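You operate a simulated robot arm through the tools that you are given. There is no shell and no other tool. Be economical: measure what you need, move in short steps, check, and stop when the job is done.

Carry out the task below with a simulated two-armed robot. There is one attempt and no reset: what you move stays moved.

TASK
Thread the web as the chart shows and clamp it on the table.
Fine: push the splice stop first; the leader tab ends in the table's groove; the green lever opens and shuts the clamp.

It is judged by the outcome, as a careful person would: the job done as asked, and still so three seconds after it is handed in. It fails if anything else is knocked over, pushed out of place, dropped, spilled or broken.

THE ROBOT
Two 7-joint arms with fingered hands on one trunk, on a base that drives. Base frame: it is fixed to the floor where the robot stands at the start and does not move with it; the origin is under the middle of the robot, x ahead of it, y to its left, z up; the surface under the hand at the start is at about z = 84.9. Units: cm, degrees, N and s.
The left shoulder is at the start at [2.1, 21.5, 132.3], the right one opposite. With the tool pointing down near the work surface each hand reaches from about 10 to 62 cm from the robot's upright axis, wherever it stands, measured 20 degrees to its own side. Places, roughly: blue clamp lever [50, 20, 100]; counter safe switch [130, -290, 90]; green clamp lever [40, 40, 100]; left threading roller [40, 90, 120]; middle threading roller [50, 70, 120]; print jog button [70, -80, 90]; print safe switch [70, -100, 90]; print stop button [70, -90, 90]; red air lever [30, 90, 100]; rewind jog button [150, -330, 90]; rewind stop button [150, -350, 90]; right threading roller [50, 60, 110]; splice back button [40, 10, 90]; splice jog button [40, 10, 90]; splice stop button [40, 0, 90]; steel table [60, 30, 100]. Payload 3.6 kg a hand.
The TCP of each hand is the grasp point between the finger pads, 2.2 cm short of the fingertips. In the tool frame z runs along the fingers and y along their closing line. The gripper opens to 13.2 cm. The gripper's body begins 6 cm behind the TCP. The gripper is a hand of 4 fingers: y runs from the thumb to the fingers, the wrist lies at [0, 0, -20.3] in the tool frame, and closing takes about 1.5 s.
Orientation is told as [roll, pitch, yaw] about the base's x, y, z axes, in that order, counted from this pose: with the fingers straight down and closing along the base's y, the tool's x points along the base's -x, its y along +y and its z along -z.

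THE INTERFACE
- The arms move only by the tool move_arm. It takes "left_rows", "right_rows" or both (then of equal length, played together; a hand with none holds still); each is a list of rows, each a list of 2 entries, a list of its own where there are three numbers: the shift along the tool's x, y, z in cm, then the turn, a rotation vector about the tool's x, y, z in degrees. In form: [[[tx, ty, tz], [ax, ay, az]], ...]. A call has 1 to 20 rows; each row is the pose to reach, as a shift and turn from the pose commanded when the call began, along the tool's axes at that moment. "left_gripper" and "right_gripper" are, for a hand that has rows, the finger opening in cm, from 0 to 13.2, set as the call begins (left out, the last holds). Each row takes 0.2 s and may step no farther than 5 cm and 8.6 degrees from the row before; otherwise, or with a gripper value out of range, the whole call is refused. A pose out of reach is approached as far as the arm can. The call stops where the force on the tool passes 50 N (or 10 N more than at its start, if that is more) or the arm is blocked; 0.2 s more then pass. The fingers move at their own pace (about 10.8 cm/s each) and stop on an object; they squeeze with about 30 N. The grip force told is the motor's: it shows also when the fingers shut on nothing. Time passes only in rows, and 0.2 s behind the last, so rows that repeat a pose let the fingers close. The reply holds the time, the measured pose of the TCP, the force on the tool along the base axes, the opening and the grip force, in the units named above and with some noise, with the torque about the TCP (base axes, N m) and any sound that the robot's microphone picked up.
- Cameras (640 x 400 px; columns grow to the right, rows downward): "scene" is now at [14.55, 5.57, 121.85]; the picture's right is [0.61, -0.79, -0.00], its down [-0.44, -0.34, -0.83] and it looks along [0.66, 0.51, -0.56] (base axes); focal length 214 px, centre (320, 200). "left" rides on the left gripper at [-5.3, -5.3, -8.4] in its tool frame; the picture's right is [0.71, -0.71, 0.00], its down [0.53, 0.53, -0.67] and it looks along [0.47, 0.47, 0.74] (tool axes); focal length 247 px, centre (320, 200). "right" rides on the right gripper at [5.3, -5.3, -8.4] in its tool frame; the picture's right is [0.71, 0.71, 0.00], its down [-0.53, 0.53, -0.67] and it looks along [-0.47, 0.47, 0.74] (tool axes); focal length 247 px, centre (320, 200). There is no depth. A picture from a camera that has moved, and an enlarged one, comes with that camera's place and axes in the base frame and with its lens.
- get_image(camera): a new picture of that camera. No time passes.
- slide_trunk(by): slides the trunk up (or, below 0, down) by that many cm; the arms and the scene camera ride with it, the base frame stays. It gives what a move gives, with no picture.
- steer(legs): drives the robot by 1 to 6 legs, each [ahead, turn to the left] in cm and degrees, along the robot's own axes; the way and the turn of a leg run together, so that a leg with both is an arc; at most 150 cm and 180 degrees a leg. The arms and the cameras ride along, it lands a little off, and it stops where it bumps. It gives what a move gives.
- move_fingers(finger1, finger2, finger3, thumb_bend, hand): sets how far each is bent, from 0 (flat) to 1 (curled in); at 0.3 the hand is open as for a grip, at 0.7 the pads meet at the TCP. One left out holds its place. A second passes; each finger stops where it meets its share of the squeeze, and holds until it gets a number again. A gripper value or a shape takes the hand back. It gives what a move gives, with no picture; readings hold the bend of each and the force on the fingers (four entries, about 0 where the hand has none), thumb and palm.
- preshape(shape, hand): the hand has 4 fingers and takes this shape, open, in about a second: jaw (thumb against the fingers, like two jaws); tri (thumb and two fingers); tip (a fingertip pinch); poke (one finger out to press); point (the index stretched); flat (the hand flat); cup (the hand cupped); fist (a fist). The gripper value then closes the fingers along that shape, each until it touches; the sizes above hold for jaw. It gives what a move gives, with no picture.
- pan_tilt(pan, tilt): turns the head with the scene camera to pan (to the left, within 60 degrees either way) and tilt (down, from -29 to 69), counted from straight ahead of the robot. It gives what a move gives.
- inspect(camera, box): a new picture of the part [left, top, right, bottom] of that camera's present view, enlarged. No time passes.
- hand_in(): hands the job in; it is judged then, once.

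Go step by step. Nothing tells you exact positions but the pictures and the camera data: compare them with the known pose of the tool, close in by small moves and look again before you grip or let go. The budget is 120 turns and 100 pictures, counting those below and the enlarged ones. Unless the task says otherwise, let go and move clear before handing in, and close with one line.

The tools are called after ">>>" as a command line: name --argument value ..., lists and objects as JSON in quotes. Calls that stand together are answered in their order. move_arm: Moves the arms, as the interface text tells. Its arguments: {"type":"object","properties":{"left_rows":{"type":"array","items":{"type":"array"}},"left_gripper":{"type":"number"},"right_rows":{"type":"array","items":{"type":"array"}},"right_gripper":{"type":"number"}},"required":[]} The other tools are called the same way: slide_trunk (by) slides the trunk up or down; preshape (shape, hand) gives the hand a shape; move_fingers (finger1, finger2, finger3, thumb_bend, hand) moves the fingers one by one; steer (legs) drives the base; pan_tilt (pan, tilt) turns the head that bears the scene camera; get_image (camera) takes a picture; inspect (camera, box) takes an enlarged picture of a part of a camera's view; hand_in () hands the job in.

At the start:

```text
time_s: 0.0
left_ee_pos: [32.26, 35.97, 99.8]
left_orientation: [0.0, 0.1, 0.0]
left_wrist_force: [0.4, -0.7, -0.1]
left_ft_torque: [-0.05, 0.01, -0.01]
left_opening: 13.17
left_finger_force: 0.0
left_shape: jaw
left_bend: [0.3, 0.3, 0.3, 0.3]
left_finger forces: [0.1, 0.0, 0.1, 0.0, 0.0, 0.0]
right_ee_pos: [35.32, 0.97, 99.95]
right_orientation: [0.0, 0.0, 0.0]
right_wrist_force: [0.4, 0.3, -0.2]
right_ft_torque: [0.0, 0.0, 0.01]
right_opening: 13.2
right_finger_force: 0.0
right_shape: jaw
right_bend: [0.3, 0.3, 0.3, 0.3]
right_finger forces: [0.0, 0.0, 0.0, 0.1, 0.1, 0.1]
trunk travel left (down, up): [-60.0, 7.6]
robot x, y, heading: [-0.11, -0.21, -0.3]
head pan, tilt: [37.5, 33.7]
```

scene: 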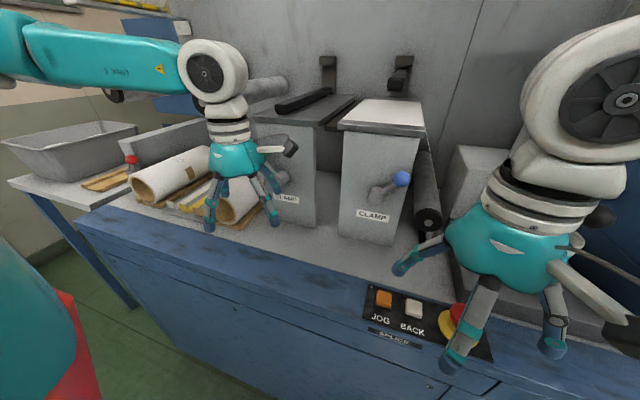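
right: 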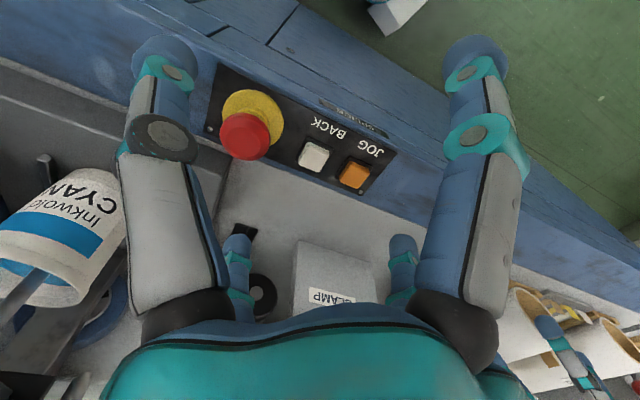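
left: 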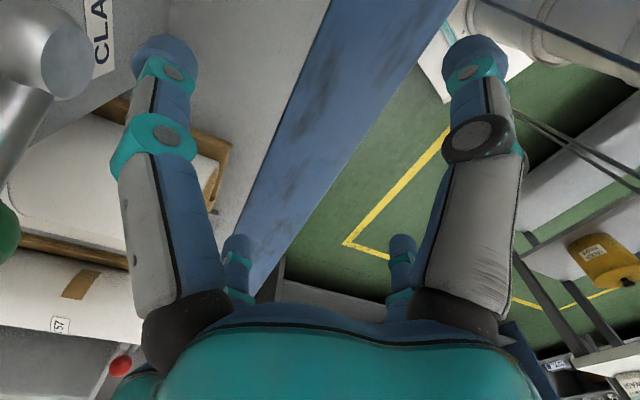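

I see the splice bench with the JOG/BACK/stop panel, the two clamps, and cores to the left. I need to find the chart, the rollers and the web, so I'll look around first.

>>> pan_tilt --pan 55 --tilt 5

>>> get_image --camera "scene"

>>> pan_tilt --pan 10 --tilt 5

>>> get_image --camera "scene"

```text
time_s: 0.9
left_ee_pos: [32.27, 35.9, 99.97]
left_orientation: [0.0, 0.1, -0.1]
left_wrist_force: [0.6, 0.2, 0.8]
left_ft_torque: [0.02, -0.02, 0.0]
left_opening: 13.15
left_finger_force: 0.0
left_shape: jaw
left_bend: [0.3, 0.3, 0.3, 0.3]
left_finger forces: [0.0, 0.0, 0.0, 0.1, 0.1, 0.1]
right_ee_pos: [35.47, 0.98, 99.71]
right_orientation: [0.0, 0.0, 0.0]
right_wrist_force: [-0.4, -0.1, 0.0]
right_ft_torque: [-0.01, -0.01, 0.01]
right_opening: 13.19
right_finger_force: 0.1
right_shape: jaw
right_bend: [0.3, 0.3, 0.3, 0.3]
right_finger forces: [0.0, 0.0, 0.0, 0.0, 0.1, 0.0]
trunk travel left (down, up): [-60.0, 7.6]
robot x, y, heading: [-0.22, 0.24, -0.1]
head pan, tilt: [55.0, 5.0]
```

```text
96 pictures are left
camera scene: at [12.78, 7.69, 126.47], right [0.82, -0.57, 0.0], down [-0.05, -0.07, -1.0], along [0.57, 0.82, -0.09], focal length 214 px, centre (320, 200)
```

scene: 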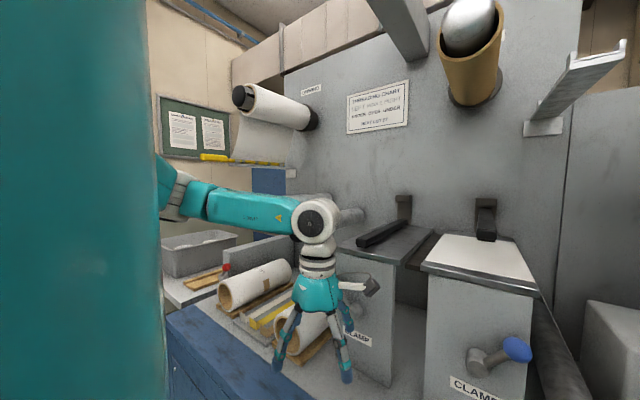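

```text
time_s: 2.0
left_ee_pos: [32.27, 35.88, 99.91]
left_orientation: [0.0, 0.0, -0.1]
left_wrist_force: [0.8, 0.6, -0.5]
left_ft_torque: [0.03, 0.0, 0.0]
left_opening: 13.18
left_finger_force: 0.1
left_shape: jaw
left_bend: [0.3, 0.3, 0.3, 0.3]
left_finger forces: [0.0, 0.0, 0.0, 0.1, 0.0, 0.0]
right_ee_pos: [35.37, 0.77, 99.83]
right_orientation: [-0.1, 0.0, 0.0]
right_wrist_force: [1.1, 0.1, 0.7]
right_ft_torque: [0.01, 0.01, 0.02]
right_opening: 13.2
right_finger_force: 0.1
right_shape: jaw
right_bend: [0.3, 0.3, 0.3, 0.3]
right_finger forces: [0.0, 0.0, 0.0, 0.0, 0.0, 0.1]
trunk travel left (down, up): [-60.0, 7.6]
robot x, y, heading: [0.2, -0.07, 0.0]
head pan, tilt: [10.0, 5.0]
```

```text
95 pictures are left
camera scene: at [16.55, 1.77, 126.47], right [0.17, -0.98, 0.0], down [-0.09, -0.02, -1.0], along [0.98, 0.17, -0.09], focal length 214 px, centre (320, 200)
```

scene: 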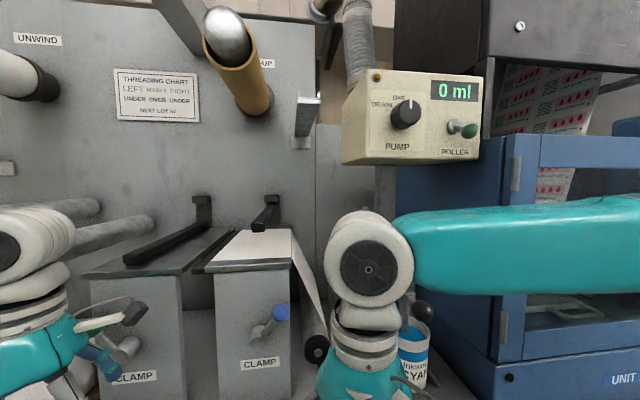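

The chart looks like LEFT under, MIDDLE over, RIGHT under. I'll enlarge it and look over the unwind and rollers.

>>> inspect --camera "scene" --box '[100, 60, 220, 130]'

>>> pan_tilt --pan 45 --tilt 12

>>> inspect --camera "scene" --box '[100, 50, 420, 250]'

>>> inspect --camera "scene" --box '[240, 150, 560, 350]'

```text
5.33 times, centred on (160, 95) of scene
camera zoom: at [16.55, 1.77, 126.47], right [0.17, -0.98, 0.0], down [-0.09, -0.02, -1.0], along [0.98, 0.17, -0.09], focal length 1144 px, centre (1173, 760)
```

zoom: 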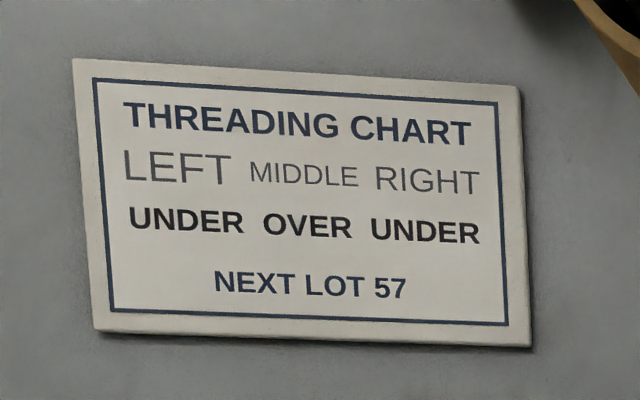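

```text
time_s: 3.1
left_ee_pos: [32.26, 35.9, 99.96]
left_orientation: [0.1, 0.1, -0.1]
left_wrist_force: [0.1, 0.6, 0.1]
left_ft_torque: [0.01, -0.01, 0.02]
left_opening: 13.18
left_finger_force: 0.1
left_shape: jaw
left_bend: [0.3, 0.3, 0.3, 0.3]
left_finger forces: [0.0, 0.0, 0.1, 0.1, 0.1, 0.0]
right_ee_pos: [35.42, 0.85, 99.98]
right_orientation: [0.0, 0.1, 0.0]
right_wrist_force: [-0.4, -0.3, 0.5]
right_ft_torque: [-0.01, 0.0, 0.0]
right_opening: 13.19
right_finger_force: 0.1
right_shape: jaw
right_bend: [0.3, 0.3, 0.3, 0.3]
right_finger forces: [0.1, 0.1, 0.0, 0.0, 0.1, 0.0]
trunk travel left (down, up): [-60.0, 7.6]
robot x, y, heading: [0.11, -0.3, 0.3]
head pan, tilt: [45.0, 12.0]
```

```text
2.00 times, centred on (260, 150) of scene
camera zoom: at [14.11, 6.75, 125.34], right [0.71, -0.71, 0.0], down [-0.15, -0.15, -0.98], along [0.69, 0.69, -0.21], focal length 429 px, centre (440, 300)
```

zoom: 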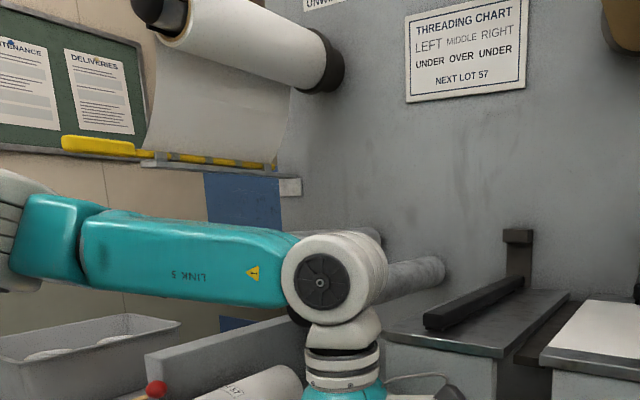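

```text
2.00 times, centred on (400, 250) of scene
camera zoom: at [14.11, 6.75, 125.34], right [0.71, -0.71, 0.0], down [-0.15, -0.15, -0.98], along [0.69, 0.69, -0.21], focal length 429 px, centre (160, 100)
```

zoom: 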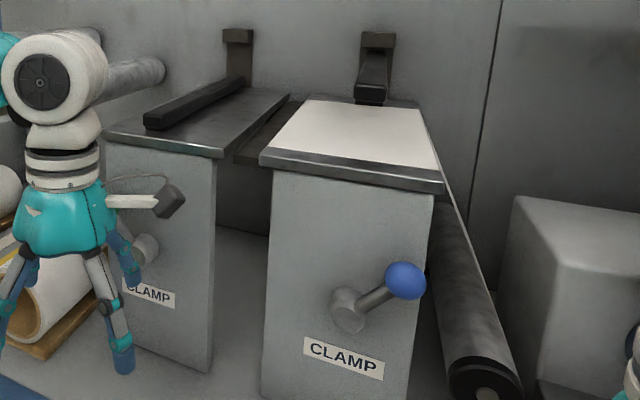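

The chart reads: left UNDER, middle OVER, right UNDER. First the splice stop: I'll shape the right hand to poke and look.

>>> preshape --shape "poke" --hand "right"

>>> get_image --camera "right"

>>> pan_tilt --pan 10 --tilt 50

>>> get_image --camera "scene"

```text
time_s: 4.0
left_ee_pos: [32.34, 35.92, 100.0]
left_orientation: [0.0, 0.0, -0.1]
left_wrist_force: [0.4, 0.0, 0.5]
left_ft_torque: [0.01, -0.03, -0.03]
left_opening: 13.18
left_finger_force: 0.0
left_shape: jaw
left_bend: [0.3, 0.3, 0.3, 0.3]
left_finger forces: [0.1, 0.1, 0.0, 0.1, 0.0, 0.0]
right_ee_pos: [35.41, 0.98, 99.81]
right_orientation: [0.0, 0.0, 0.1]
right_wrist_force: [0.3, 0.3, 0.1]
right_ft_torque: [0.0, 0.01, 0.0]
right_opening: 0.02
right_finger_force: 0.0
right_shape: poke
right_bend: [1.0, 1.0, 1.0, 0.91]
right_finger forces: [0.1, 0.0, 0.1, 0.0, 0.0, 0.0]
trunk travel left (down, up): [-60.0, 7.6]
robot x, y, heading: [0.01, -0.08, -0.1]
head pan, tilt: [45.0, 12.0]
```

```text
91 pictures are left
camera right: at [30.17, -4.31, 108.27], right [-0.71, 0.71, 0.0], down [0.53, 0.53, 0.67], along [0.47, 0.47, -0.74], focal length 247 px, centre (320, 200)
```

right: 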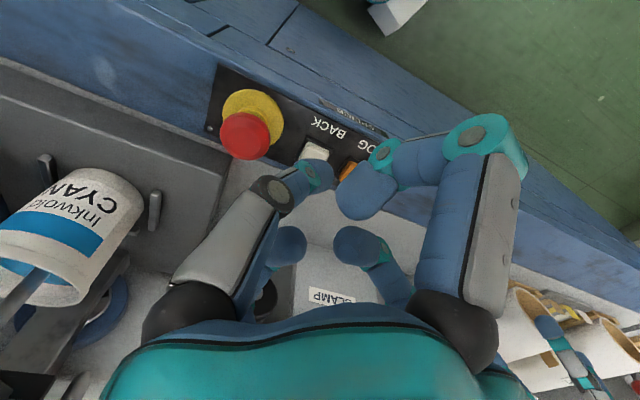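

```text
time_s: 5.0
left_ee_pos: [32.25, 35.98, 99.89]
left_orientation: [-0.1, -0.1, -0.1]
left_wrist_force: [-0.2, 0.3, 0.0]
left_ft_torque: [-0.02, -0.01, -0.01]
left_opening: 13.22
left_finger_force: 0.1
left_shape: jaw
left_bend: [0.3, 0.3, 0.3, 0.3]
left_finger forces: [0.1, 0.1, 0.1, 0.0, 0.0, 0.0]
right_ee_pos: [35.47, 0.91, 99.96]
right_orientation: [0.0, -0.1, 0.0]
right_wrist_force: [0.8, 0.2, -1.0]
right_ft_torque: [-0.02, -0.01, 0.0]
right_opening: 0.0
right_finger_force: 0.1
right_shape: poke
right_bend: [1.0, 1.0, 1.0, 0.91]
right_finger forces: [0.0, 0.0, 0.1, 0.0, 0.0, 0.0]
trunk travel left (down, up): [-60.0, 7.6]
robot x, y, heading: [-0.13, 0.24, 0.1]
head pan, tilt: [10.0, 50.0]
```

```text
90 pictures are left
camera scene: at [15.09, 1.51, 119.49], right [0.17, -0.98, 0.0], down [-0.75, -0.13, -0.64], along [0.63, 0.11, -0.77], focal length 214 px, centre (320, 200)
```

scene: 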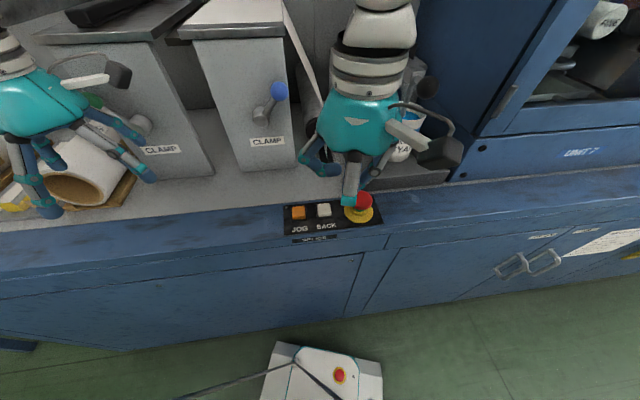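

The stop button is near [40.5, -1.7, 89]. I'll move the right fingertip above it and check.

>>> move_arm --right_rows '[[[-2.5, -1.3, 0], [0, 0, 0]], [[-5.1, -2.6, 0], [0, 0, 0]], [[-5.1, -2.6, 3], [0, 0, 0]]]'

>>> get_image --camera "right"

>>> inspect --camera "scene" --box '[260, 100, 460, 260]'

```text
time_s: 5.8
left_ee_pos: [32.21, 35.9, 99.96]
left_orientation: [0.0, -0.1, -0.1]
left_wrist_force: [0.1, -0.5, -0.8]
left_ft_torque: [0.03, 0.03, -0.01]
left_opening: 13.18
left_finger_force: 0.1
left_shape: jaw
left_bend: [0.3, 0.3, 0.3, 0.3]
left_finger forces: [0.0, 0.0, 0.1, 0.0, 0.1, 0.0]
right_ee_pos: [40.51, -1.59, 96.83]
right_orientation: [0.1, 0.1, 0.0]
right_wrist_force: [0.4, 0.8, -0.2]
right_ft_torque: [0.01, -0.01, 0.02]
right_opening: 0.0
right_finger_force: 0.1
right_shape: poke
right_bend: [1.0, 1.0, 1.0, 0.91]
right_finger forces: [0.1, 0.0, 0.0, 0.1, 0.0, 0.0]
trunk travel left (down, up): [-60.0, 7.6]
robot x, y, heading: [0.04, -0.05, 0.2]
head pan, tilt: [10.0, 50.0]
```

```text
89 pictures are left
camera right: at [35.24, -6.95, 105.21], right [-0.71, 0.71, 0.0], down [0.53, 0.53, 0.67], along [0.47, 0.47, -0.74], focal length 247 px, centre (320, 200)
```

right: 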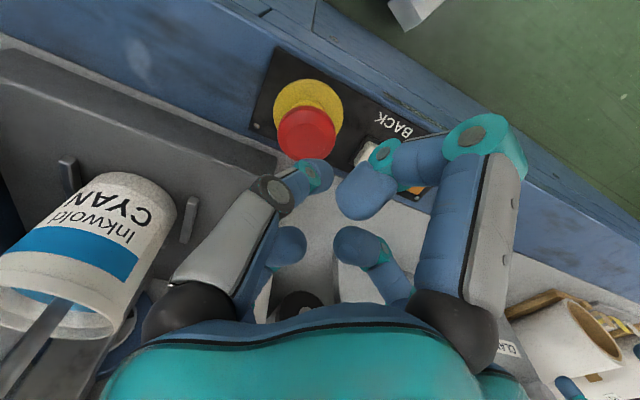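

```text
2.50 times, centred on (360, 180) of scene
camera zoom: at [15.08, 1.5, 119.48], right [0.17, -0.98, 0.0], down [-0.75, -0.13, -0.64], along [0.63, 0.11, -0.77], focal length 536 px, centre (220, 250)
```

zoom: 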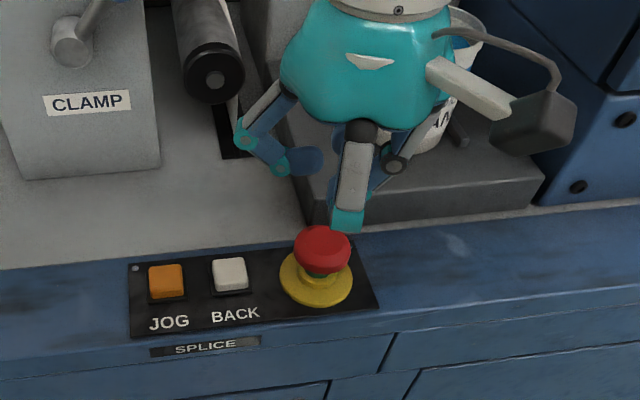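

Fingertip and button nearly line up; button centre near [41.4, -1.8, 89.6]. I'll shift 0.8 cm ahead and press down until force.

>>> move_arm --right_rows '[[[-0.8, 0, 0], [0, 0, 0]], [[-0.8, 0, 1.5], [0, 0, 0]], [[-0.8, 0, 3], [0, 0, 0]], [[-0.8, 0, 3.8], [0, 0, 0]], [[-0.8, 0, 4.6], [0, 0, 0]], [[-0.8, 0, 5.4], [0, 0, 0]], [[-0.8, 0, 6.2], [0, 0, 0]]]'

>>> inspect --camera "scene" --box '[260, 100, 460, 260]'

```text
time_s: 7.4
left_ee_pos: [32.23, 35.89, 99.93]
left_orientation: [0.0, -0.1, 0.0]
left_wrist_force: [0.3, -0.5, -0.6]
left_ft_torque: [0.02, -0.02, 0.02]
left_opening: 13.19
left_finger_force: 0.0
left_shape: jaw
left_bend: [0.3, 0.3, 0.3, 0.3]
left_finger forces: [0.0, 0.0, 0.0, 0.0, 0.0, 0.1]
right_ee_pos: [41.2, -1.48, 90.88]
right_orientation: [0.1, -0.1, 0.0]
right_wrist_force: [-0.1, -1.7, 12.1]
right_ft_torque: [0.02, -0.09, 0.01]
right_opening: 0.0
right_finger_force: 0.0
right_shape: poke
right_bend: [1.0, 1.0, 1.0, 0.92]
right_finger forces: [0.0, 0.0, 0.0, 0.1, 12.0, 0.0]
trunk travel left (down, up): [-60.0, 7.6]
robot x, y, heading: [0.3, -0.34, -0.2]
head pan, tilt: [10.0, 50.0]
```

```text
2.50 times, centred on (360, 180) of scene
camera zoom: at [14.96, 1.5, 119.52], right [0.17, -0.98, 0.0], down [-0.75, -0.13, -0.64], along [0.63, 0.11, -0.77], focal length 536 px, centre (220, 250)
```

zoom: 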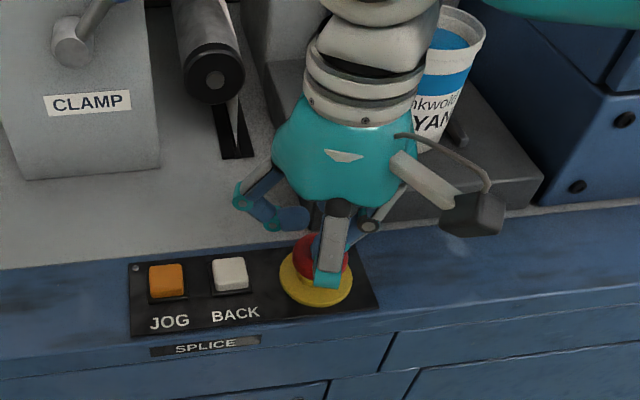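

Contact at 12 N on the button, thumb pressing. I'll push on a bit further.

>>> move_arm --right_rows '[[[0, 0, 0.4], [0, 0, 0]], [[0, 0, 0.8], [0, 0, 0]], [[0, 0, 1.2], [0, 0, 0]], [[0, 0, 1.6], [0, 0, 0]]]'

```text
time_s: 8.4
left_ee_pos: [32.09, 35.94, 99.86]
left_orientation: [0.0, -0.1, -0.1]
left_wrist_force: [-0.6, -0.2, -0.1]
left_ft_torque: [-0.01, -0.01, -0.01]
left_opening: 13.2
left_finger_force: 0.1
left_shape: jaw
left_bend: [0.3, 0.3, 0.3, 0.3]
left_finger forces: [0.1, 0.0, 0.0, 0.0, 0.0, 0.1]
right_ee_pos: [41.1, -1.63, 89.37]
right_orientation: [0.1, -0.3, -0.1]
right_wrist_force: [-1.2, -5.2, 36.7]
right_ft_torque: [0.52, -0.13, 0.0]
right_opening: 0.0
right_finger_force: 0.1
right_shape: poke
right_bend: [1.0, 1.0, 1.0, 0.99]
right_finger forces: [0.0, 0.0, 0.0, 0.1, 35.3, 0.1]
trunk travel left (down, up): [-60.0, 7.6]
robot x, y, heading: [0.21, 0.05, -0.1]
head pan, tilt: [10.0, 50.0]
```

36 N now. I'll lift and see whether the button stayed in.

>>> move_arm --right_rows '[[[0, 0, -3], [0, 0, 0]], [[0, 0, -7], [0, 0, 0]], [[3, -4, -9], [0, 0, 0]], [[3, -8, -10], [0, 0, 0]]]'

>>> inspect --camera "scene" --box '[260, 100, 460, 260]'

```text
refused: row 3 steps farther than a row can; nothing moved
```

```text
2.50 times, centred on (360, 180) of scene
camera zoom: at [14.81, 1.45, 119.53], right [0.17, -0.98, 0.0], down [-0.75, -0.13, -0.64], along [0.63, 0.11, -0.76], focal length 536 px, centre (220, 250)
```

zoom: 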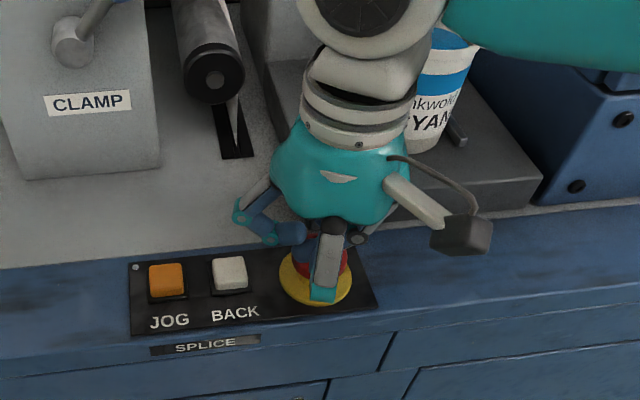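

>>> move_arm --right_rows '[[[0, 0, -3], [0, 0, 0]], [[0, 0, -7], [0, 0, 0]], [[2, -3, -9], [0, 0, 0]], [[4, -6, -10], [0, 0, 0]], [[5, -9, -11], [0, 0, 0]]]'

>>> inspect --camera "scene" --box '[260, 100, 460, 260]'

```text
time_s: 9.6
left_ee_pos: [32.29, 35.91, 99.98]
left_orientation: [0.0, 0.0, 0.0]
left_wrist_force: [-1.0, -0.5, -0.5]
left_ft_torque: [-0.01, 0.0, 0.01]
left_opening: 13.19
left_finger_force: 0.1
left_shape: jaw
left_bend: [0.3, 0.3, 0.3, 0.3]
left_finger forces: [0.0, 0.0, 0.0, 0.0, 0.1, 0.1]
right_ee_pos: [36.23, -10.75, 100.07]
right_orientation: [0.0, 0.0, 0.0]
right_wrist_force: [0.3, 0.9, 0.3]
right_ft_torque: [0.01, 0.01, -0.01]
right_opening: 0.02
right_finger_force: 0.0
right_shape: poke
right_bend: [1.0, 1.0, 1.0, 0.91]
right_finger forces: [0.0, 0.0, 0.0, 0.1, 0.0, 0.0]
trunk travel left (down, up): [-60.0, 7.6]
robot x, y, heading: [-0.25, -0.12, -0.2]
head pan, tilt: [10.0, 50.0]
```

```text
2.50 times, centred on (360, 180) of scene
camera zoom: at [15.06, 1.4, 119.48], right [0.17, -0.98, 0.0], down [-0.75, -0.13, -0.64], along [0.63, 0.11, -0.77], focal length 536 px, centre (220, 250)
```

zoom: 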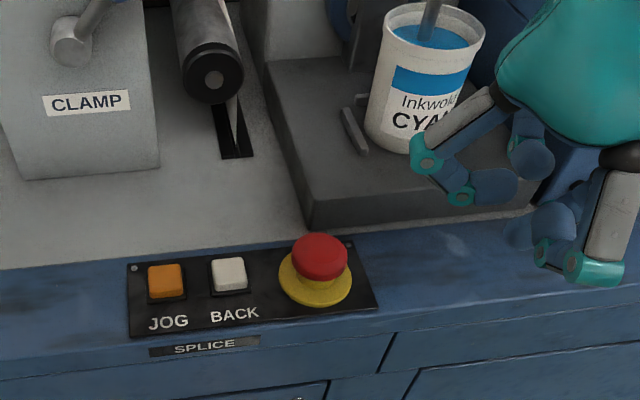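

The stop is latched in (red cap is lower and its stem hidden). Next I'll back off and move left toward the unwind, to view the web, leader and rollers.

>>> move_arm --left_rows '[[[2, 0, -4], [0, 0, 0]], [[4, 0, -8], [0, 0, 0]]]' --right_rows '[[[2, 0, -4], [0, 0, 0]], [[4, 0, -8], [0, 0, 0]]]'

>>> steer --legs '[[-20, 0], [0, 90]]'

>>> pan_tilt --pan 0 --tilt 15

>>> get_image --camera "scene"

>>> pan_tilt --pan -50 --tilt 10

>>> get_image --camera "scene"

```text
time_s: 10.2
left_ee_pos: [28.32, 35.95, 107.97]
left_orientation: [0.0, 0.0, 0.0]
left_wrist_force: [-0.2, 0.2, 0.1]
left_ft_torque: [0.0, -0.05, 0.01]
left_opening: 13.19
left_finger_force: 0.2
left_shape: jaw
left_bend: [0.3, 0.3, 0.3, 0.3]
left_finger forces: [0.0, 0.0, 0.0, 0.0, 0.1, 0.1]
right_ee_pos: [32.42, -10.66, 108.24]
right_orientation: [0.0, 0.1, 0.1]
right_wrist_force: [0.3, 0.5, 0.2]
right_ft_torque: [0.0, -0.02, 0.0]
right_opening: 0.0
right_finger_force: 0.1
right_shape: poke
right_bend: [1.0, 1.0, 1.0, 0.91]
right_finger forces: [0.0, 0.0, 0.0, 0.0, 0.1, 0.1]
trunk travel left (down, up): [-60.0, 7.6]
robot x, y, heading: [0.05, -0.39, 0.0]
head pan, tilt: [10.0, 50.0]
```

```text
time_s: 14.2
left_ee_pos: [-33.74, 43.55, 107.87]
left_orientation: [-0.3, 0.0, 55.5]
left_wrist_force: [-0.6, -0.2, -0.3]
left_ft_torque: [0.03, 0.01, 0.02]
left_opening: 13.2
left_finger_force: 0.1
left_shape: jaw
left_bend: [0.3, 0.3, 0.3, 0.3]
left_finger forces: [0.1, 0.0, 0.1, 0.0, 0.1, 0.1]
right_ee_pos: [6.88, 20.34, 108.26]
right_orientation: [-0.2, 0.1, 55.5]
right_wrist_force: [-0.9, 0.4, -1.1]
right_ft_torque: [-0.01, 0.02, 0.02]
right_opening: 0.0
right_finger_force: 0.1
right_shape: poke
right_bend: [1.0, 1.0, 1.0, 0.91]
right_finger forces: [0.0, 0.1, 0.0, 0.1, 0.0, 0.0]
trunk travel left (down, up): [-60.0, 7.6]
robot x, y, heading: [-17.59, -2.15, 56.8]
head pan, tilt: [10.0, 50.0]
stopped in leg 2: the robot was blocked; the commanded pose is now the measured one
```

```text
time_s: 15.2
left_ee_pos: [-33.61, 43.42, 107.91]
left_orientation: [-0.1, 0.0, 55.5]
left_wrist_force: [0.1, -1.6, -0.5]
left_ft_torque: [0.02, 0.0, -0.01]
left_opening: 13.21
left_finger_force: 0.1
left_shape: jaw
left_bend: [0.3, 0.3, 0.3, 0.3]
left_finger forces: [0.0, 0.0, 0.1, 0.1, 0.0, 0.0]
right_ee_pos: [7.07, 20.27, 108.25]
right_orientation: [-0.2, 0.1, 55.5]
right_wrist_force: [-0.9, 0.5, -0.5]
right_ft_torque: [-0.02, -0.02, 0.01]
right_opening: 0.01
right_finger_force: 0.1
right_shape: poke
right_bend: [1.0, 1.0, 1.0, 0.91]
right_finger forces: [0.0, 0.1, 0.1, 0.0, 0.1, 0.0]
trunk travel left (down, up): [-60.0, 7.6]
robot x, y, heading: [-17.11, -2.35, 56.8]
head pan, tilt: [0.0, 15.0]
```

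```text
84 pictures are left
camera scene: at [-8.18, 11.84, 124.84], right [0.84, -0.55, 0.0], down [-0.14, -0.22, -0.97], along [0.53, 0.81, -0.26], focal length 214 px, centre (320, 200)
```

scene: 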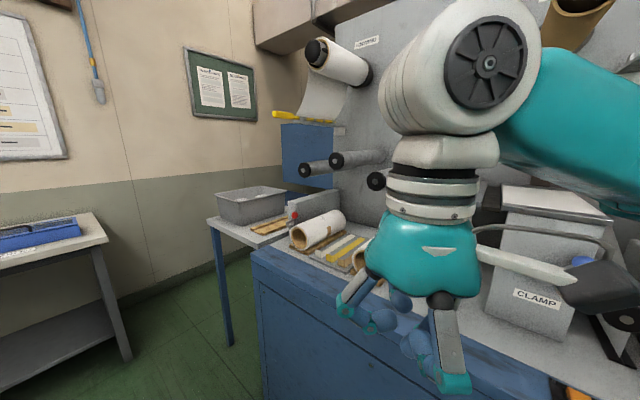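

```text
time_s: 16.4
left_ee_pos: [-33.63, 43.53, 107.98]
left_orientation: [-0.1, 0.0, 55.5]
left_wrist_force: [-1.1, 0.4, 0.6]
left_ft_torque: [0.02, -0.02, 0.01]
left_opening: 13.18
left_finger_force: 0.1
left_shape: jaw
left_bend: [0.3, 0.3, 0.3, 0.3]
left_finger forces: [0.1, 0.0, 0.0, 0.0, 0.0, 0.0]
right_ee_pos: [7.15, 20.2, 108.28]
right_orientation: [-0.1, 0.0, 55.5]
right_wrist_force: [0.5, -0.5, 0.3]
right_ft_torque: [-0.02, -0.01, 0.0]
right_opening: 0.01
right_finger_force: 0.0
right_shape: poke
right_bend: [1.0, 1.0, 1.0, 0.91]
right_finger forces: [0.1, 0.0, 0.0, 0.0, 0.0, 0.1]
trunk travel left (down, up): [-60.0, 7.6]
robot x, y, heading: [-17.26, -2.9, 56.9]
head pan, tilt: [-50.0, 10.0]
```

```text
83 pictures are left
camera scene: at [-4.07, 5.14, 125.67], right [0.12, -0.99, 0.0], down [-0.17, -0.02, -0.98], along [0.98, 0.12, -0.17], focal length 214 px, centre (320, 200)
```

scene: 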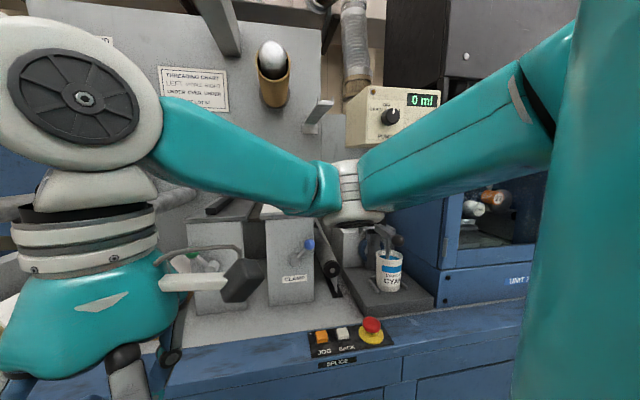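

The turn was blocked at 57 degrees. I'll look left to see what's there.

>>> pan_tilt --pan 60 --tilt 30

>>> get_image --camera "scene"

>>> get_image --camera "left"

>>> pan_tilt --pan -60 --tilt 40

>>> get_image --camera "scene"

```text
time_s: 18.3
left_ee_pos: [-33.67, 43.43, 107.81]
left_orientation: [-0.1, 0.0, 55.4]
left_wrist_force: [-0.3, -0.9, 0.2]
left_ft_torque: [-0.02, 0.03, 0.02]
left_opening: 13.19
left_finger_force: 0.0
left_shape: jaw
left_bend: [0.3, 0.3, 0.3, 0.3]
left_finger forces: [0.1, 0.0, 0.0, 0.1, 0.0, 0.0]
right_ee_pos: [7.07, 20.36, 108.27]
right_orientation: [-0.1, 0.0, 55.5]
right_wrist_force: [0.2, 0.2, -0.1]
right_ft_torque: [0.02, 0.02, 0.0]
right_opening: 0.03
right_finger_force: 0.1
right_shape: poke
right_bend: [1.0, 1.0, 1.0, 0.91]
right_finger forces: [0.0, 0.0, 0.0, 0.1, 0.0, 0.1]
trunk travel left (down, up): [-60.0, 7.6]
robot x, y, heading: [-17.09, -2.15, 56.8]
head pan, tilt: [60.0, 30.0]
```

```text
82 pictures are left
camera scene: at [-17.38, 12.08, 122.44], right [0.89, 0.45, 0.0], down [0.23, -0.45, -0.87], along [-0.39, 0.77, -0.5], focal length 214 px, centre (320, 200)
```

scene: 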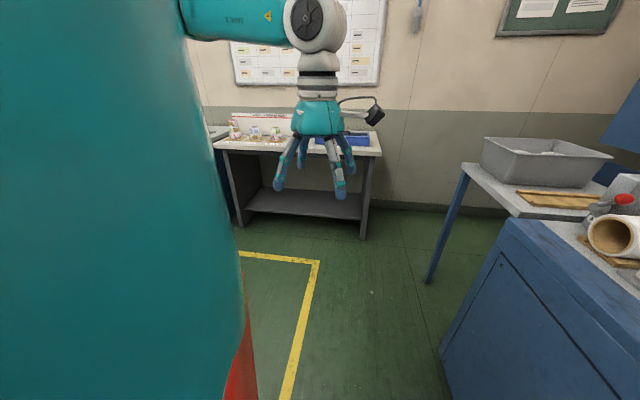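

```text
81 pictures are left
camera left: at [-26.35, 44.83, 116.28], right [0.18, -0.98, 0.0], down [-0.73, -0.13, 0.67], along [-0.66, -0.12, -0.74], focal length 247 px, centre (320, 200)
```

left: 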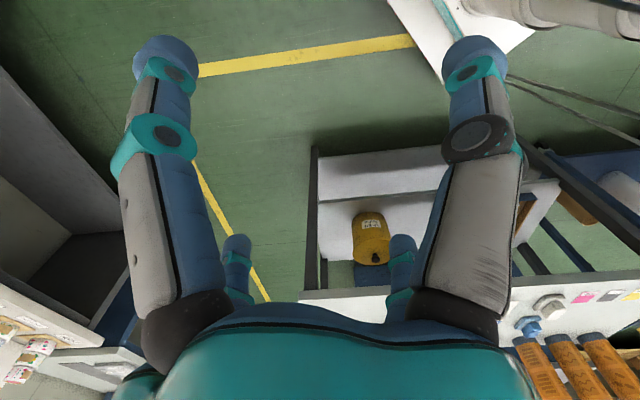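

```text
time_s: 20.3
left_ee_pos: [-33.68, 43.51, 107.96]
left_orientation: [-0.2, -0.1, 55.6]
left_wrist_force: [0.7, -0.1, 0.6]
left_ft_torque: [0.0, -0.01, 0.02]
left_opening: 13.2
left_finger_force: 0.0
left_shape: jaw
left_bend: [0.3, 0.3, 0.3, 0.3]
left_finger forces: [0.1, 0.1, 0.0, 0.0, 0.0, 0.0]
right_ee_pos: [7.15, 20.34, 108.19]
right_orientation: [-0.1, 0.1, 55.5]
right_wrist_force: [0.4, -0.4, 0.2]
right_ft_torque: [-0.03, 0.0, 0.0]
right_opening: 0.0
right_finger_force: 0.1
right_shape: poke
right_bend: [1.0, 1.0, 1.0, 0.91]
right_finger forces: [0.0, 0.0, 0.0, 0.1, 0.0, 0.1]
trunk travel left (down, up): [-60.0, 7.6]
robot x, y, heading: [-17.29, -2.82, 56.9]
head pan, tilt: [-60.0, 40.0]
```

```text
80 pictures are left
camera scene: at [-4.81, 3.56, 120.9], right [-0.05, -1.0, 0.0], down [-0.64, 0.03, -0.77], along [0.76, -0.04, -0.64], focal length 214 px, centre (320, 200)
```

scene: 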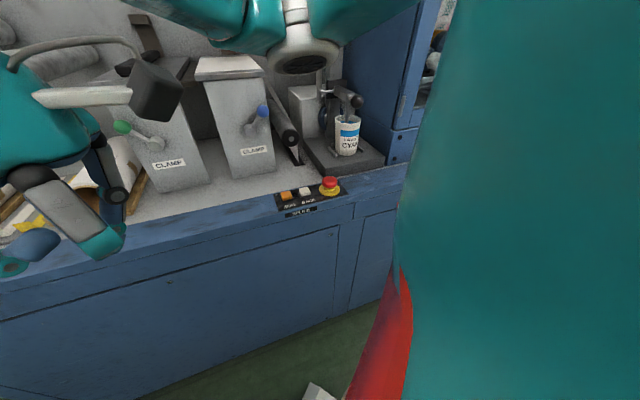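

A workbench lies behind me, probably what the back or left elbow touched. I'll pull ahead a little and finish the turn.

>>> steer --legs '[[12, 0], [0, 33]]'

```text
time_s: 23.2
left_ee_pos: [-49.44, 37.39, 107.9]
left_orientation: [-0.1, -0.1, 88.7]
left_wrist_force: [0.2, 0.6, 0.2]
left_ft_torque: [-0.02, 0.0, 0.03]
left_opening: 13.22
left_finger_force: 0.1
left_shape: jaw
left_bend: [0.3, 0.3, 0.3, 0.3]
left_finger forces: [0.0, 0.1, 0.1, 0.0, 0.1, 0.1]
right_ee_pos: [-2.84, 40.26, 108.12]
right_orientation: [-0.2, 0.0, 88.7]
right_wrist_force: [0.2, 0.7, 0.4]
right_ft_torque: [-0.01, 0.0, -0.01]
right_opening: 0.0
right_finger_force: 0.0
right_shape: poke
right_bend: [1.0, 1.0, 1.0, 0.91]
right_finger forces: [0.0, 0.1, 0.0, 0.1, 0.1, 0.1]
trunk travel left (down, up): [-60.0, 7.6]
robot x, y, heading: [-8.29, 7.89, 89.7]
head pan, tilt: [-60.0, 40.0]
```

>>> steer --legs '[[60, 0], [0, -60]]'

>>> pan_tilt --pan 0 --tilt 10

>>> get_image --camera "scene"

```text
time_s: 26.3
left_ee_pos: [-49.56, 92.7, 107.83]
left_orientation: [0.1, 0.4, 87.5]
left_wrist_force: [1.1, 0.9, -0.6]
left_ft_torque: [-0.09, 0.03, 0.01]
left_opening: 13.21
left_finger_force: 0.1
left_shape: jaw
left_bend: [0.3, 0.3, 0.3, 0.3]
left_finger forces: [0.1, 0.1, 0.1, 0.1, 0.0, 0.1]
right_ee_pos: [-2.74, 94.54, 108.13]
right_orientation: [0.0, 0.4, 87.5]
right_wrist_force: [0.6, 0.9, -0.8]
right_ft_torque: [-0.08, -0.01, 0.0]
right_opening: 0.0
right_finger_force: 0.1
right_shape: poke
right_bend: [1.0, 1.0, 1.0, 0.91]
right_finger forces: [0.0, 0.0, 0.1, 0.0, 0.1, 0.0]
trunk travel left (down, up): [-60.0, 7.6]
robot x, y, heading: [-13.9, 61.4, 87.0]
head pan, tilt: [-60.0, 40.0]
stopped in leg 1: the robot was blocked; the commanded pose is now the measured one
```

```text
time_s: 27.6
left_ee_pos: [-49.72, 91.87, 108.03]
left_orientation: [0.1, -0.1, 87.4]
left_wrist_force: [0.1, 0.1, 0.3]
left_ft_torque: [-0.02, 0.02, 0.01]
left_opening: 13.19
left_finger_force: 0.0
left_shape: jaw
left_bend: [0.3, 0.3, 0.3, 0.3]
left_finger forces: [0.0, 0.0, 0.1, 0.0, 0.1, 0.0]
right_ee_pos: [-2.99, 93.79, 108.29]
right_orientation: [0.0, 0.0, 87.6]
right_wrist_force: [0.0, -0.9, -0.8]
right_ft_torque: [0.02, -0.03, 0.0]
right_opening: 0.0
right_finger_force: 0.0
right_shape: poke
right_bend: [1.0, 1.0, 1.0, 0.91]
right_finger forces: [0.0, 0.1, 0.0, 0.1, 0.1, 0.0]
trunk travel left (down, up): [-60.0, 7.6]
robot x, y, heading: [-13.72, 61.49, 86.7]
head pan, tilt: [0.0, 10.0]
```

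```text
79 pictures are left
camera scene: at [-12.81, 78.5, 125.66], right [1.0, -0.06, 0.0], down [-0.01, -0.17, -0.98], along [0.06, 0.98, -0.17], focal length 214 px, centre (320, 200)
```

scene: 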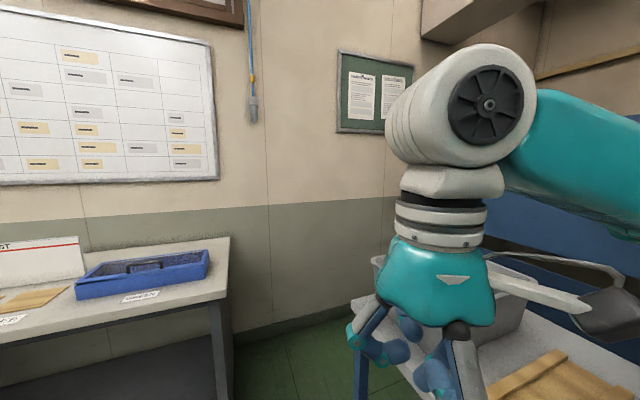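

The machine turns out to be rotated about 18 degrees in my frame (front edge slants), so I was nosing the cabinet corner. I'll back in an arc to face it squarely (heading about 18).

>>> steer --legs '[[-10, -69]]'

>>> pan_tilt --pan 30 --tilt 5

>>> get_image --camera "scene"

```text
time_s: 28.6
left_ee_pos: [-49.01, 92.63, 108.07]
left_orientation: [0.2, 0.0, 85.9]
left_wrist_force: [-0.1, 0.2, 0.4]
left_ft_torque: [-0.02, 0.0, -0.02]
left_opening: 13.2
left_finger_force: 0.0
left_shape: jaw
left_bend: [0.3, 0.3, 0.3, 0.3]
left_finger forces: [0.0, 0.0, 0.1, 0.0, 0.0, 0.0]
right_ee_pos: [-2.18, 93.15, 108.42]
right_orientation: [-0.1, 0.0, 85.9]
right_wrist_force: [0.4, -0.1, 0.8]
right_ft_torque: [-0.02, 0.02, -0.01]
right_opening: 0.0
right_finger_force: 0.1
right_shape: poke
right_bend: [1.0, 1.0, 1.0, 0.91]
right_finger forces: [0.1, 0.0, 0.0, 0.0, 0.0, 0.1]
trunk travel left (down, up): [-60.0, 7.6]
robot x, y, heading: [-13.66, 60.98, 86.1]
head pan, tilt: [0.0, 10.0]
stopped in leg 1: the robot was blocked; the commanded pose is now the measured one
```

```text
time_s: 29.5
left_ee_pos: [-49.05, 92.42, 108.09]
left_orientation: [0.4, 0.1, 85.9]
left_wrist_force: [0.6, 0.2, -0.5]
left_ft_torque: [-0.01, 0.02, 0.0]
left_opening: 13.17
left_finger_force: 0.0
left_shape: jaw
left_bend: [0.3, 0.3, 0.3, 0.3]
left_finger forces: [0.0, 0.0, 0.0, 0.1, 0.1, 0.0]
right_ee_pos: [-2.17, 93.21, 108.39]
right_orientation: [-0.1, 0.0, 85.9]
right_wrist_force: [0.7, -0.5, 0.0]
right_ft_torque: [-0.02, -0.01, -0.04]
right_opening: 0.01
right_finger_force: 0.0
right_shape: poke
right_bend: [1.0, 1.0, 1.0, 0.91]
right_finger forces: [0.0, 0.0, 0.0, 0.0, 0.0, 0.0]
trunk travel left (down, up): [-60.0, 7.6]
robot x, y, heading: [-14.13, 61.1, 85.8]
head pan, tilt: [30.0, 5.0]
```

```text
78 pictures are left
camera scene: at [-17.32, 77.34, 126.47], right [0.9, 0.43, 0.0], down [0.04, -0.08, -1.0], along [-0.43, 0.9, -0.09], focal length 214 px, centre (320, 200)
```

scene: 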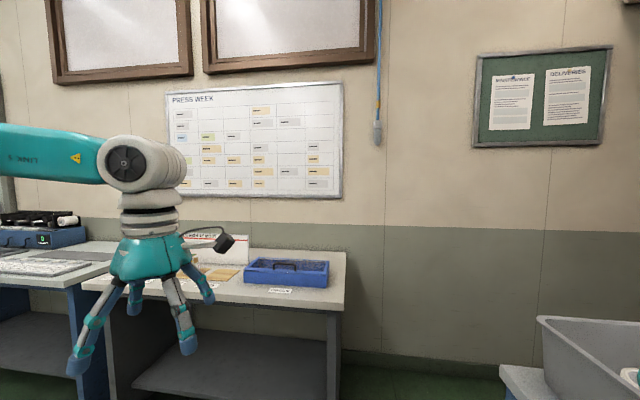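

I'm too near the cabinet to turn. I'll back away, align parallel to the machine, drive left and then turn to face it.

>>> steer --legs '[[-33, 0], [0, 22], [36, 0], [0, -90]]'

>>> pan_tilt --pan 25 --tilt 5

>>> get_image --camera "scene"

```text
time_s: 37.3
left_ee_pos: [-36.34, 109.29, 108.3]
left_orientation: [0.4, -0.1, 48.5]
left_wrist_force: [-0.3, 0.5, -0.8]
left_ft_torque: [0.0, 0.02, -0.01]
left_opening: 13.22
left_finger_force: 0.0
left_shape: jaw
left_bend: [0.3, 0.3, 0.3, 0.3]
left_finger forces: [0.0, 0.1, 0.1, 0.1, 0.0, 0.0]
right_ee_pos: [1.5, 81.33, 108.36]
right_orientation: [0.1, 0.1, 48.5]
right_wrist_force: [0.3, 0.1, -1.0]
right_ft_torque: [-0.02, 0.04, -0.01]
right_opening: 0.0
right_finger_force: 0.1
right_shape: poke
right_bend: [1.0, 1.0, 1.0, 0.91]
right_finger forces: [0.0, 0.1, 0.0, 0.0, 0.0, 0.0]
trunk travel left (down, up): [-60.0, 7.6]
robot x, y, heading: [-30.37, 65.15, 47.0]
head pan, tilt: [30.0, 5.0]
stopped in leg 4: the robot was blocked; the commanded pose is now the measured one
```

```text
time_s: 38.0
left_ee_pos: [-36.59, 109.43, 108.19]
left_orientation: [0.3, 0.0, 48.6]
left_wrist_force: [-0.8, -0.2, -0.4]
left_ft_torque: [-0.02, -0.02, -0.03]
left_opening: 13.18
left_finger_force: 0.1
left_shape: jaw
left_bend: [0.3, 0.3, 0.3, 0.3]
left_finger forces: [0.0, 0.0, 0.1, 0.0, 0.0, 0.0]
right_ee_pos: [1.18, 81.53, 108.53]
right_orientation: [0.0, 0.0, 48.8]
right_wrist_force: [-0.8, -1.2, 0.1]
right_ft_torque: [0.01, 0.02, 0.0]
right_opening: 0.0
right_finger_force: 0.1
right_shape: poke
right_bend: [1.0, 1.0, 1.0, 0.91]
right_finger forces: [0.0, 0.1, 0.0, 0.1, 0.0, 0.0]
trunk travel left (down, up): [-60.0, 7.6]
robot x, y, heading: [-30.37, 65.38, 47.1]
head pan, tilt: [25.0, 5.0]
```

```text
77 pictures are left
camera scene: at [-22.43, 79.96, 126.47], right [0.95, -0.31, 0.0], down [-0.03, -0.08, -1.0], along [0.3, 0.95, -0.09], focal length 214 px, centre (320, 200)
```

scene: 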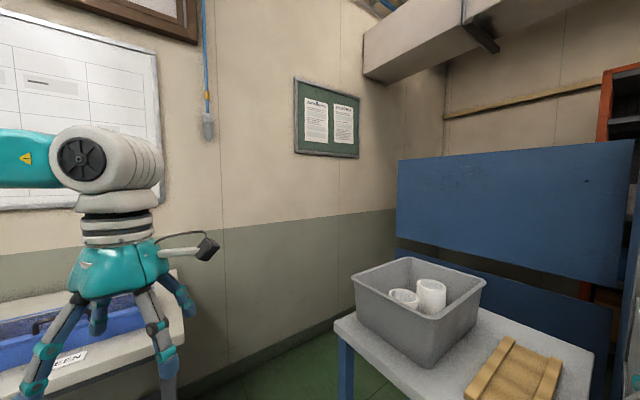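

Blocked at the rear again, likely; a small move ahead then the rest of the turn.

>>> steer --legs '[[8, 0], [0, -29]]'

>>> pan_tilt --pan 20 --tilt 8

>>> get_image --camera "scene"

```text
time_s: 40.5
left_ee_pos: [-8.7, 112.75, 108.1]
left_orientation: [0.4, 0.0, 19.2]
left_wrist_force: [0.1, -0.4, -0.7]
left_ft_torque: [0.0, -0.02, -0.01]
left_opening: 13.17
left_finger_force: 0.1
left_shape: jaw
left_bend: [0.3, 0.3, 0.3, 0.3]
left_finger forces: [0.0, 0.0, 0.1, 0.0, 0.0, 0.0]
right_ee_pos: [10.48, 69.79, 108.52]
right_orientation: [0.0, 0.1, 19.3]
right_wrist_force: [-0.9, 0.7, 0.6]
right_ft_torque: [0.0, -0.01, -0.02]
right_opening: 0.0
right_finger_force: 0.3
right_shape: poke
right_bend: [1.0, 1.0, 1.0, 0.91]
right_finger forces: [0.0, 0.0, 0.0, 0.1, 0.1, 0.0]
trunk travel left (down, up): [-60.0, 7.6]
robot x, y, heading: [-25.47, 73.28, 18.2]
head pan, tilt: [25.0, 5.0]
```

```text
time_s: 41.2
left_ee_pos: [-8.7, 112.6, 108.28]
left_orientation: [0.4, 0.2, 19.3]
left_wrist_force: [-0.4, -0.5, 0.0]
left_ft_torque: [0.04, -0.01, 0.01]
left_opening: 13.22
left_finger_force: 0.1
left_shape: jaw
left_bend: [0.3, 0.3, 0.3, 0.3]
left_finger forces: [0.0, 0.0, 0.0, 0.0, 0.1, 0.1]
right_ee_pos: [10.48, 69.93, 108.51]
right_orientation: [0.1, 0.0, 19.4]
right_wrist_force: [0.6, 0.8, 0.2]
right_ft_torque: [-0.01, 0.01, -0.02]
right_opening: 0.02
right_finger_force: 0.0
right_shape: poke
right_bend: [1.0, 1.0, 1.0, 0.91]
right_finger forces: [0.0, 0.1, 0.0, 0.1, 0.0, 0.0]
trunk travel left (down, up): [-60.0, 7.6]
robot x, y, heading: [-25.19, 72.89, 17.9]
head pan, tilt: [20.0, 8.0]
```

```text
76 pictures are left
camera scene: at [-10.89, 81.35, 125.99], right [0.62, -0.79, 0.0], down [-0.11, -0.09, -0.99], along [0.78, 0.61, -0.14], focal length 214 px, centre (320, 200)
```

scene: 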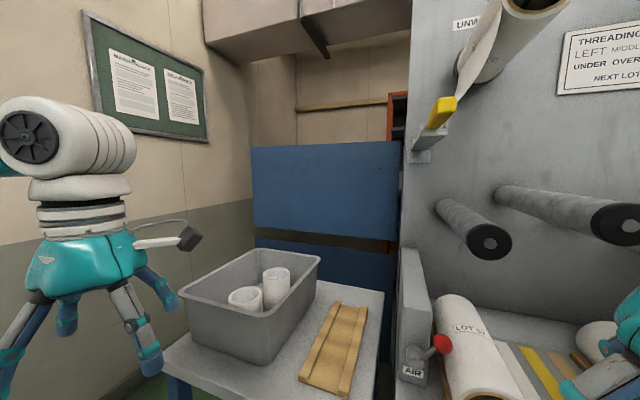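

Now I face the machine squarely and see the leader tab on its bracket, the rollers and the web. I'll look straight ahead and right.

>>> pan_tilt --pan -8 --tilt 8

>>> get_image --camera "scene"

>>> inspect --camera "scene" --box '[200, 0, 440, 150]'

>>> pan_tilt --pan -40 --tilt 15

>>> get_image --camera "scene"

```text
time_s: 42.1
left_ee_pos: [-8.73, 112.71, 108.25]
left_orientation: [0.4, 0.0, 19.2]
left_wrist_force: [-0.3, 0.4, -0.1]
left_ft_torque: [-0.04, 0.02, 0.02]
left_opening: 13.24
left_finger_force: 0.0
left_shape: jaw
left_bend: [0.3, 0.3, 0.3, 0.3]
left_finger forces: [0.1, 0.0, 0.1, 0.1, 0.0, 0.0]
right_ee_pos: [10.55, 69.96, 108.58]
right_orientation: [0.0, 0.1, 19.4]
right_wrist_force: [-0.7, 1.2, -0.6]
right_ft_torque: [0.0, -0.01, 0.02]
right_opening: 0.01
right_finger_force: 0.0
right_shape: poke
right_bend: [1.0, 1.0, 1.0, 0.91]
right_finger forces: [0.1, 0.0, 0.0, 0.0, 0.0, 0.0]
trunk travel left (down, up): [-60.0, 7.6]
robot x, y, heading: [-25.43, 73.39, 18.1]
head pan, tilt: [-8.0, 8.0]
```

```text
75 pictures are left
camera scene: at [-9.13, 77.34, 125.99], right [0.17, -0.98, 0.0], down [-0.14, -0.02, -0.99], along [0.97, 0.17, -0.14], focal length 214 px, centre (320, 200)
```

scene: 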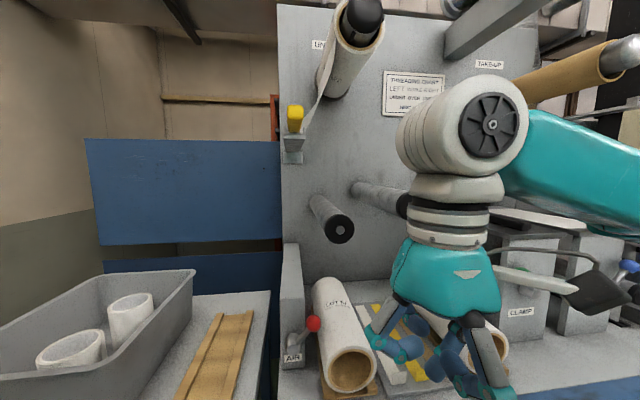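

```text
2.67 times, centred on (320, 75) of scene
camera zoom: at [-9.13, 77.34, 125.99], right [0.17, -0.98, 0.0], down [-0.14, -0.02, -0.99], along [0.97, 0.17, -0.14], focal length 572 px, centre (320, 533)
```

zoom: 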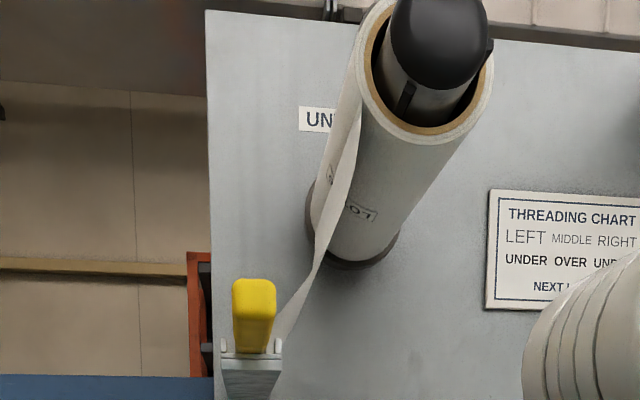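

```text
time_s: 43.1
left_ee_pos: [-8.7, 112.75, 108.33]
left_orientation: [0.3, 0.0, 19.2]
left_wrist_force: [0.0, -0.5, 0.7]
left_ft_torque: [0.01, 0.0, -0.01]
left_opening: 13.21
left_finger_force: 0.3
left_shape: jaw
left_bend: [0.3, 0.3, 0.3, 0.3]
left_finger forces: [0.1, 0.1, 0.0, 0.0, 0.1, 0.1]
right_ee_pos: [10.55, 69.79, 108.56]
right_orientation: [0.0, 0.0, 19.3]
right_wrist_force: [-0.3, -0.2, 0.5]
right_ft_torque: [0.0, 0.01, 0.0]
right_opening: 0.0
right_finger_force: 0.1
right_shape: poke
right_bend: [1.0, 1.0, 1.0, 0.91]
right_finger forces: [0.1, 0.1, 0.0, 0.0, 0.0, 0.1]
trunk travel left (down, up): [-60.0, 7.6]
robot x, y, heading: [-25.23, 73.18, 18.2]
head pan, tilt: [-40.0, 15.0]
```

```text
73 pictures are left
camera scene: at [-9.59, 72.23, 124.85], right [-0.37, -0.93, 0.0], down [-0.24, 0.1, -0.97], along [0.9, -0.36, -0.26], focal length 214 px, centre (320, 200)
```

scene: 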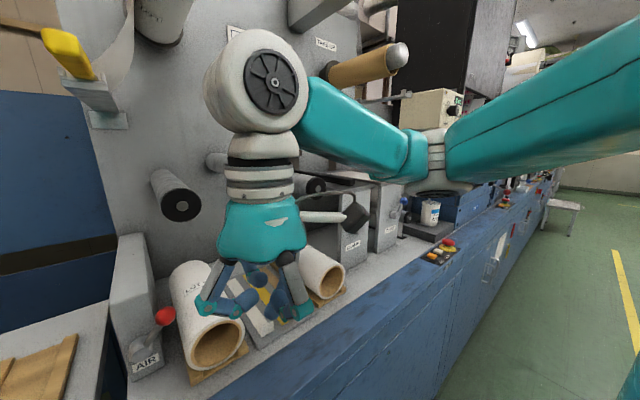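

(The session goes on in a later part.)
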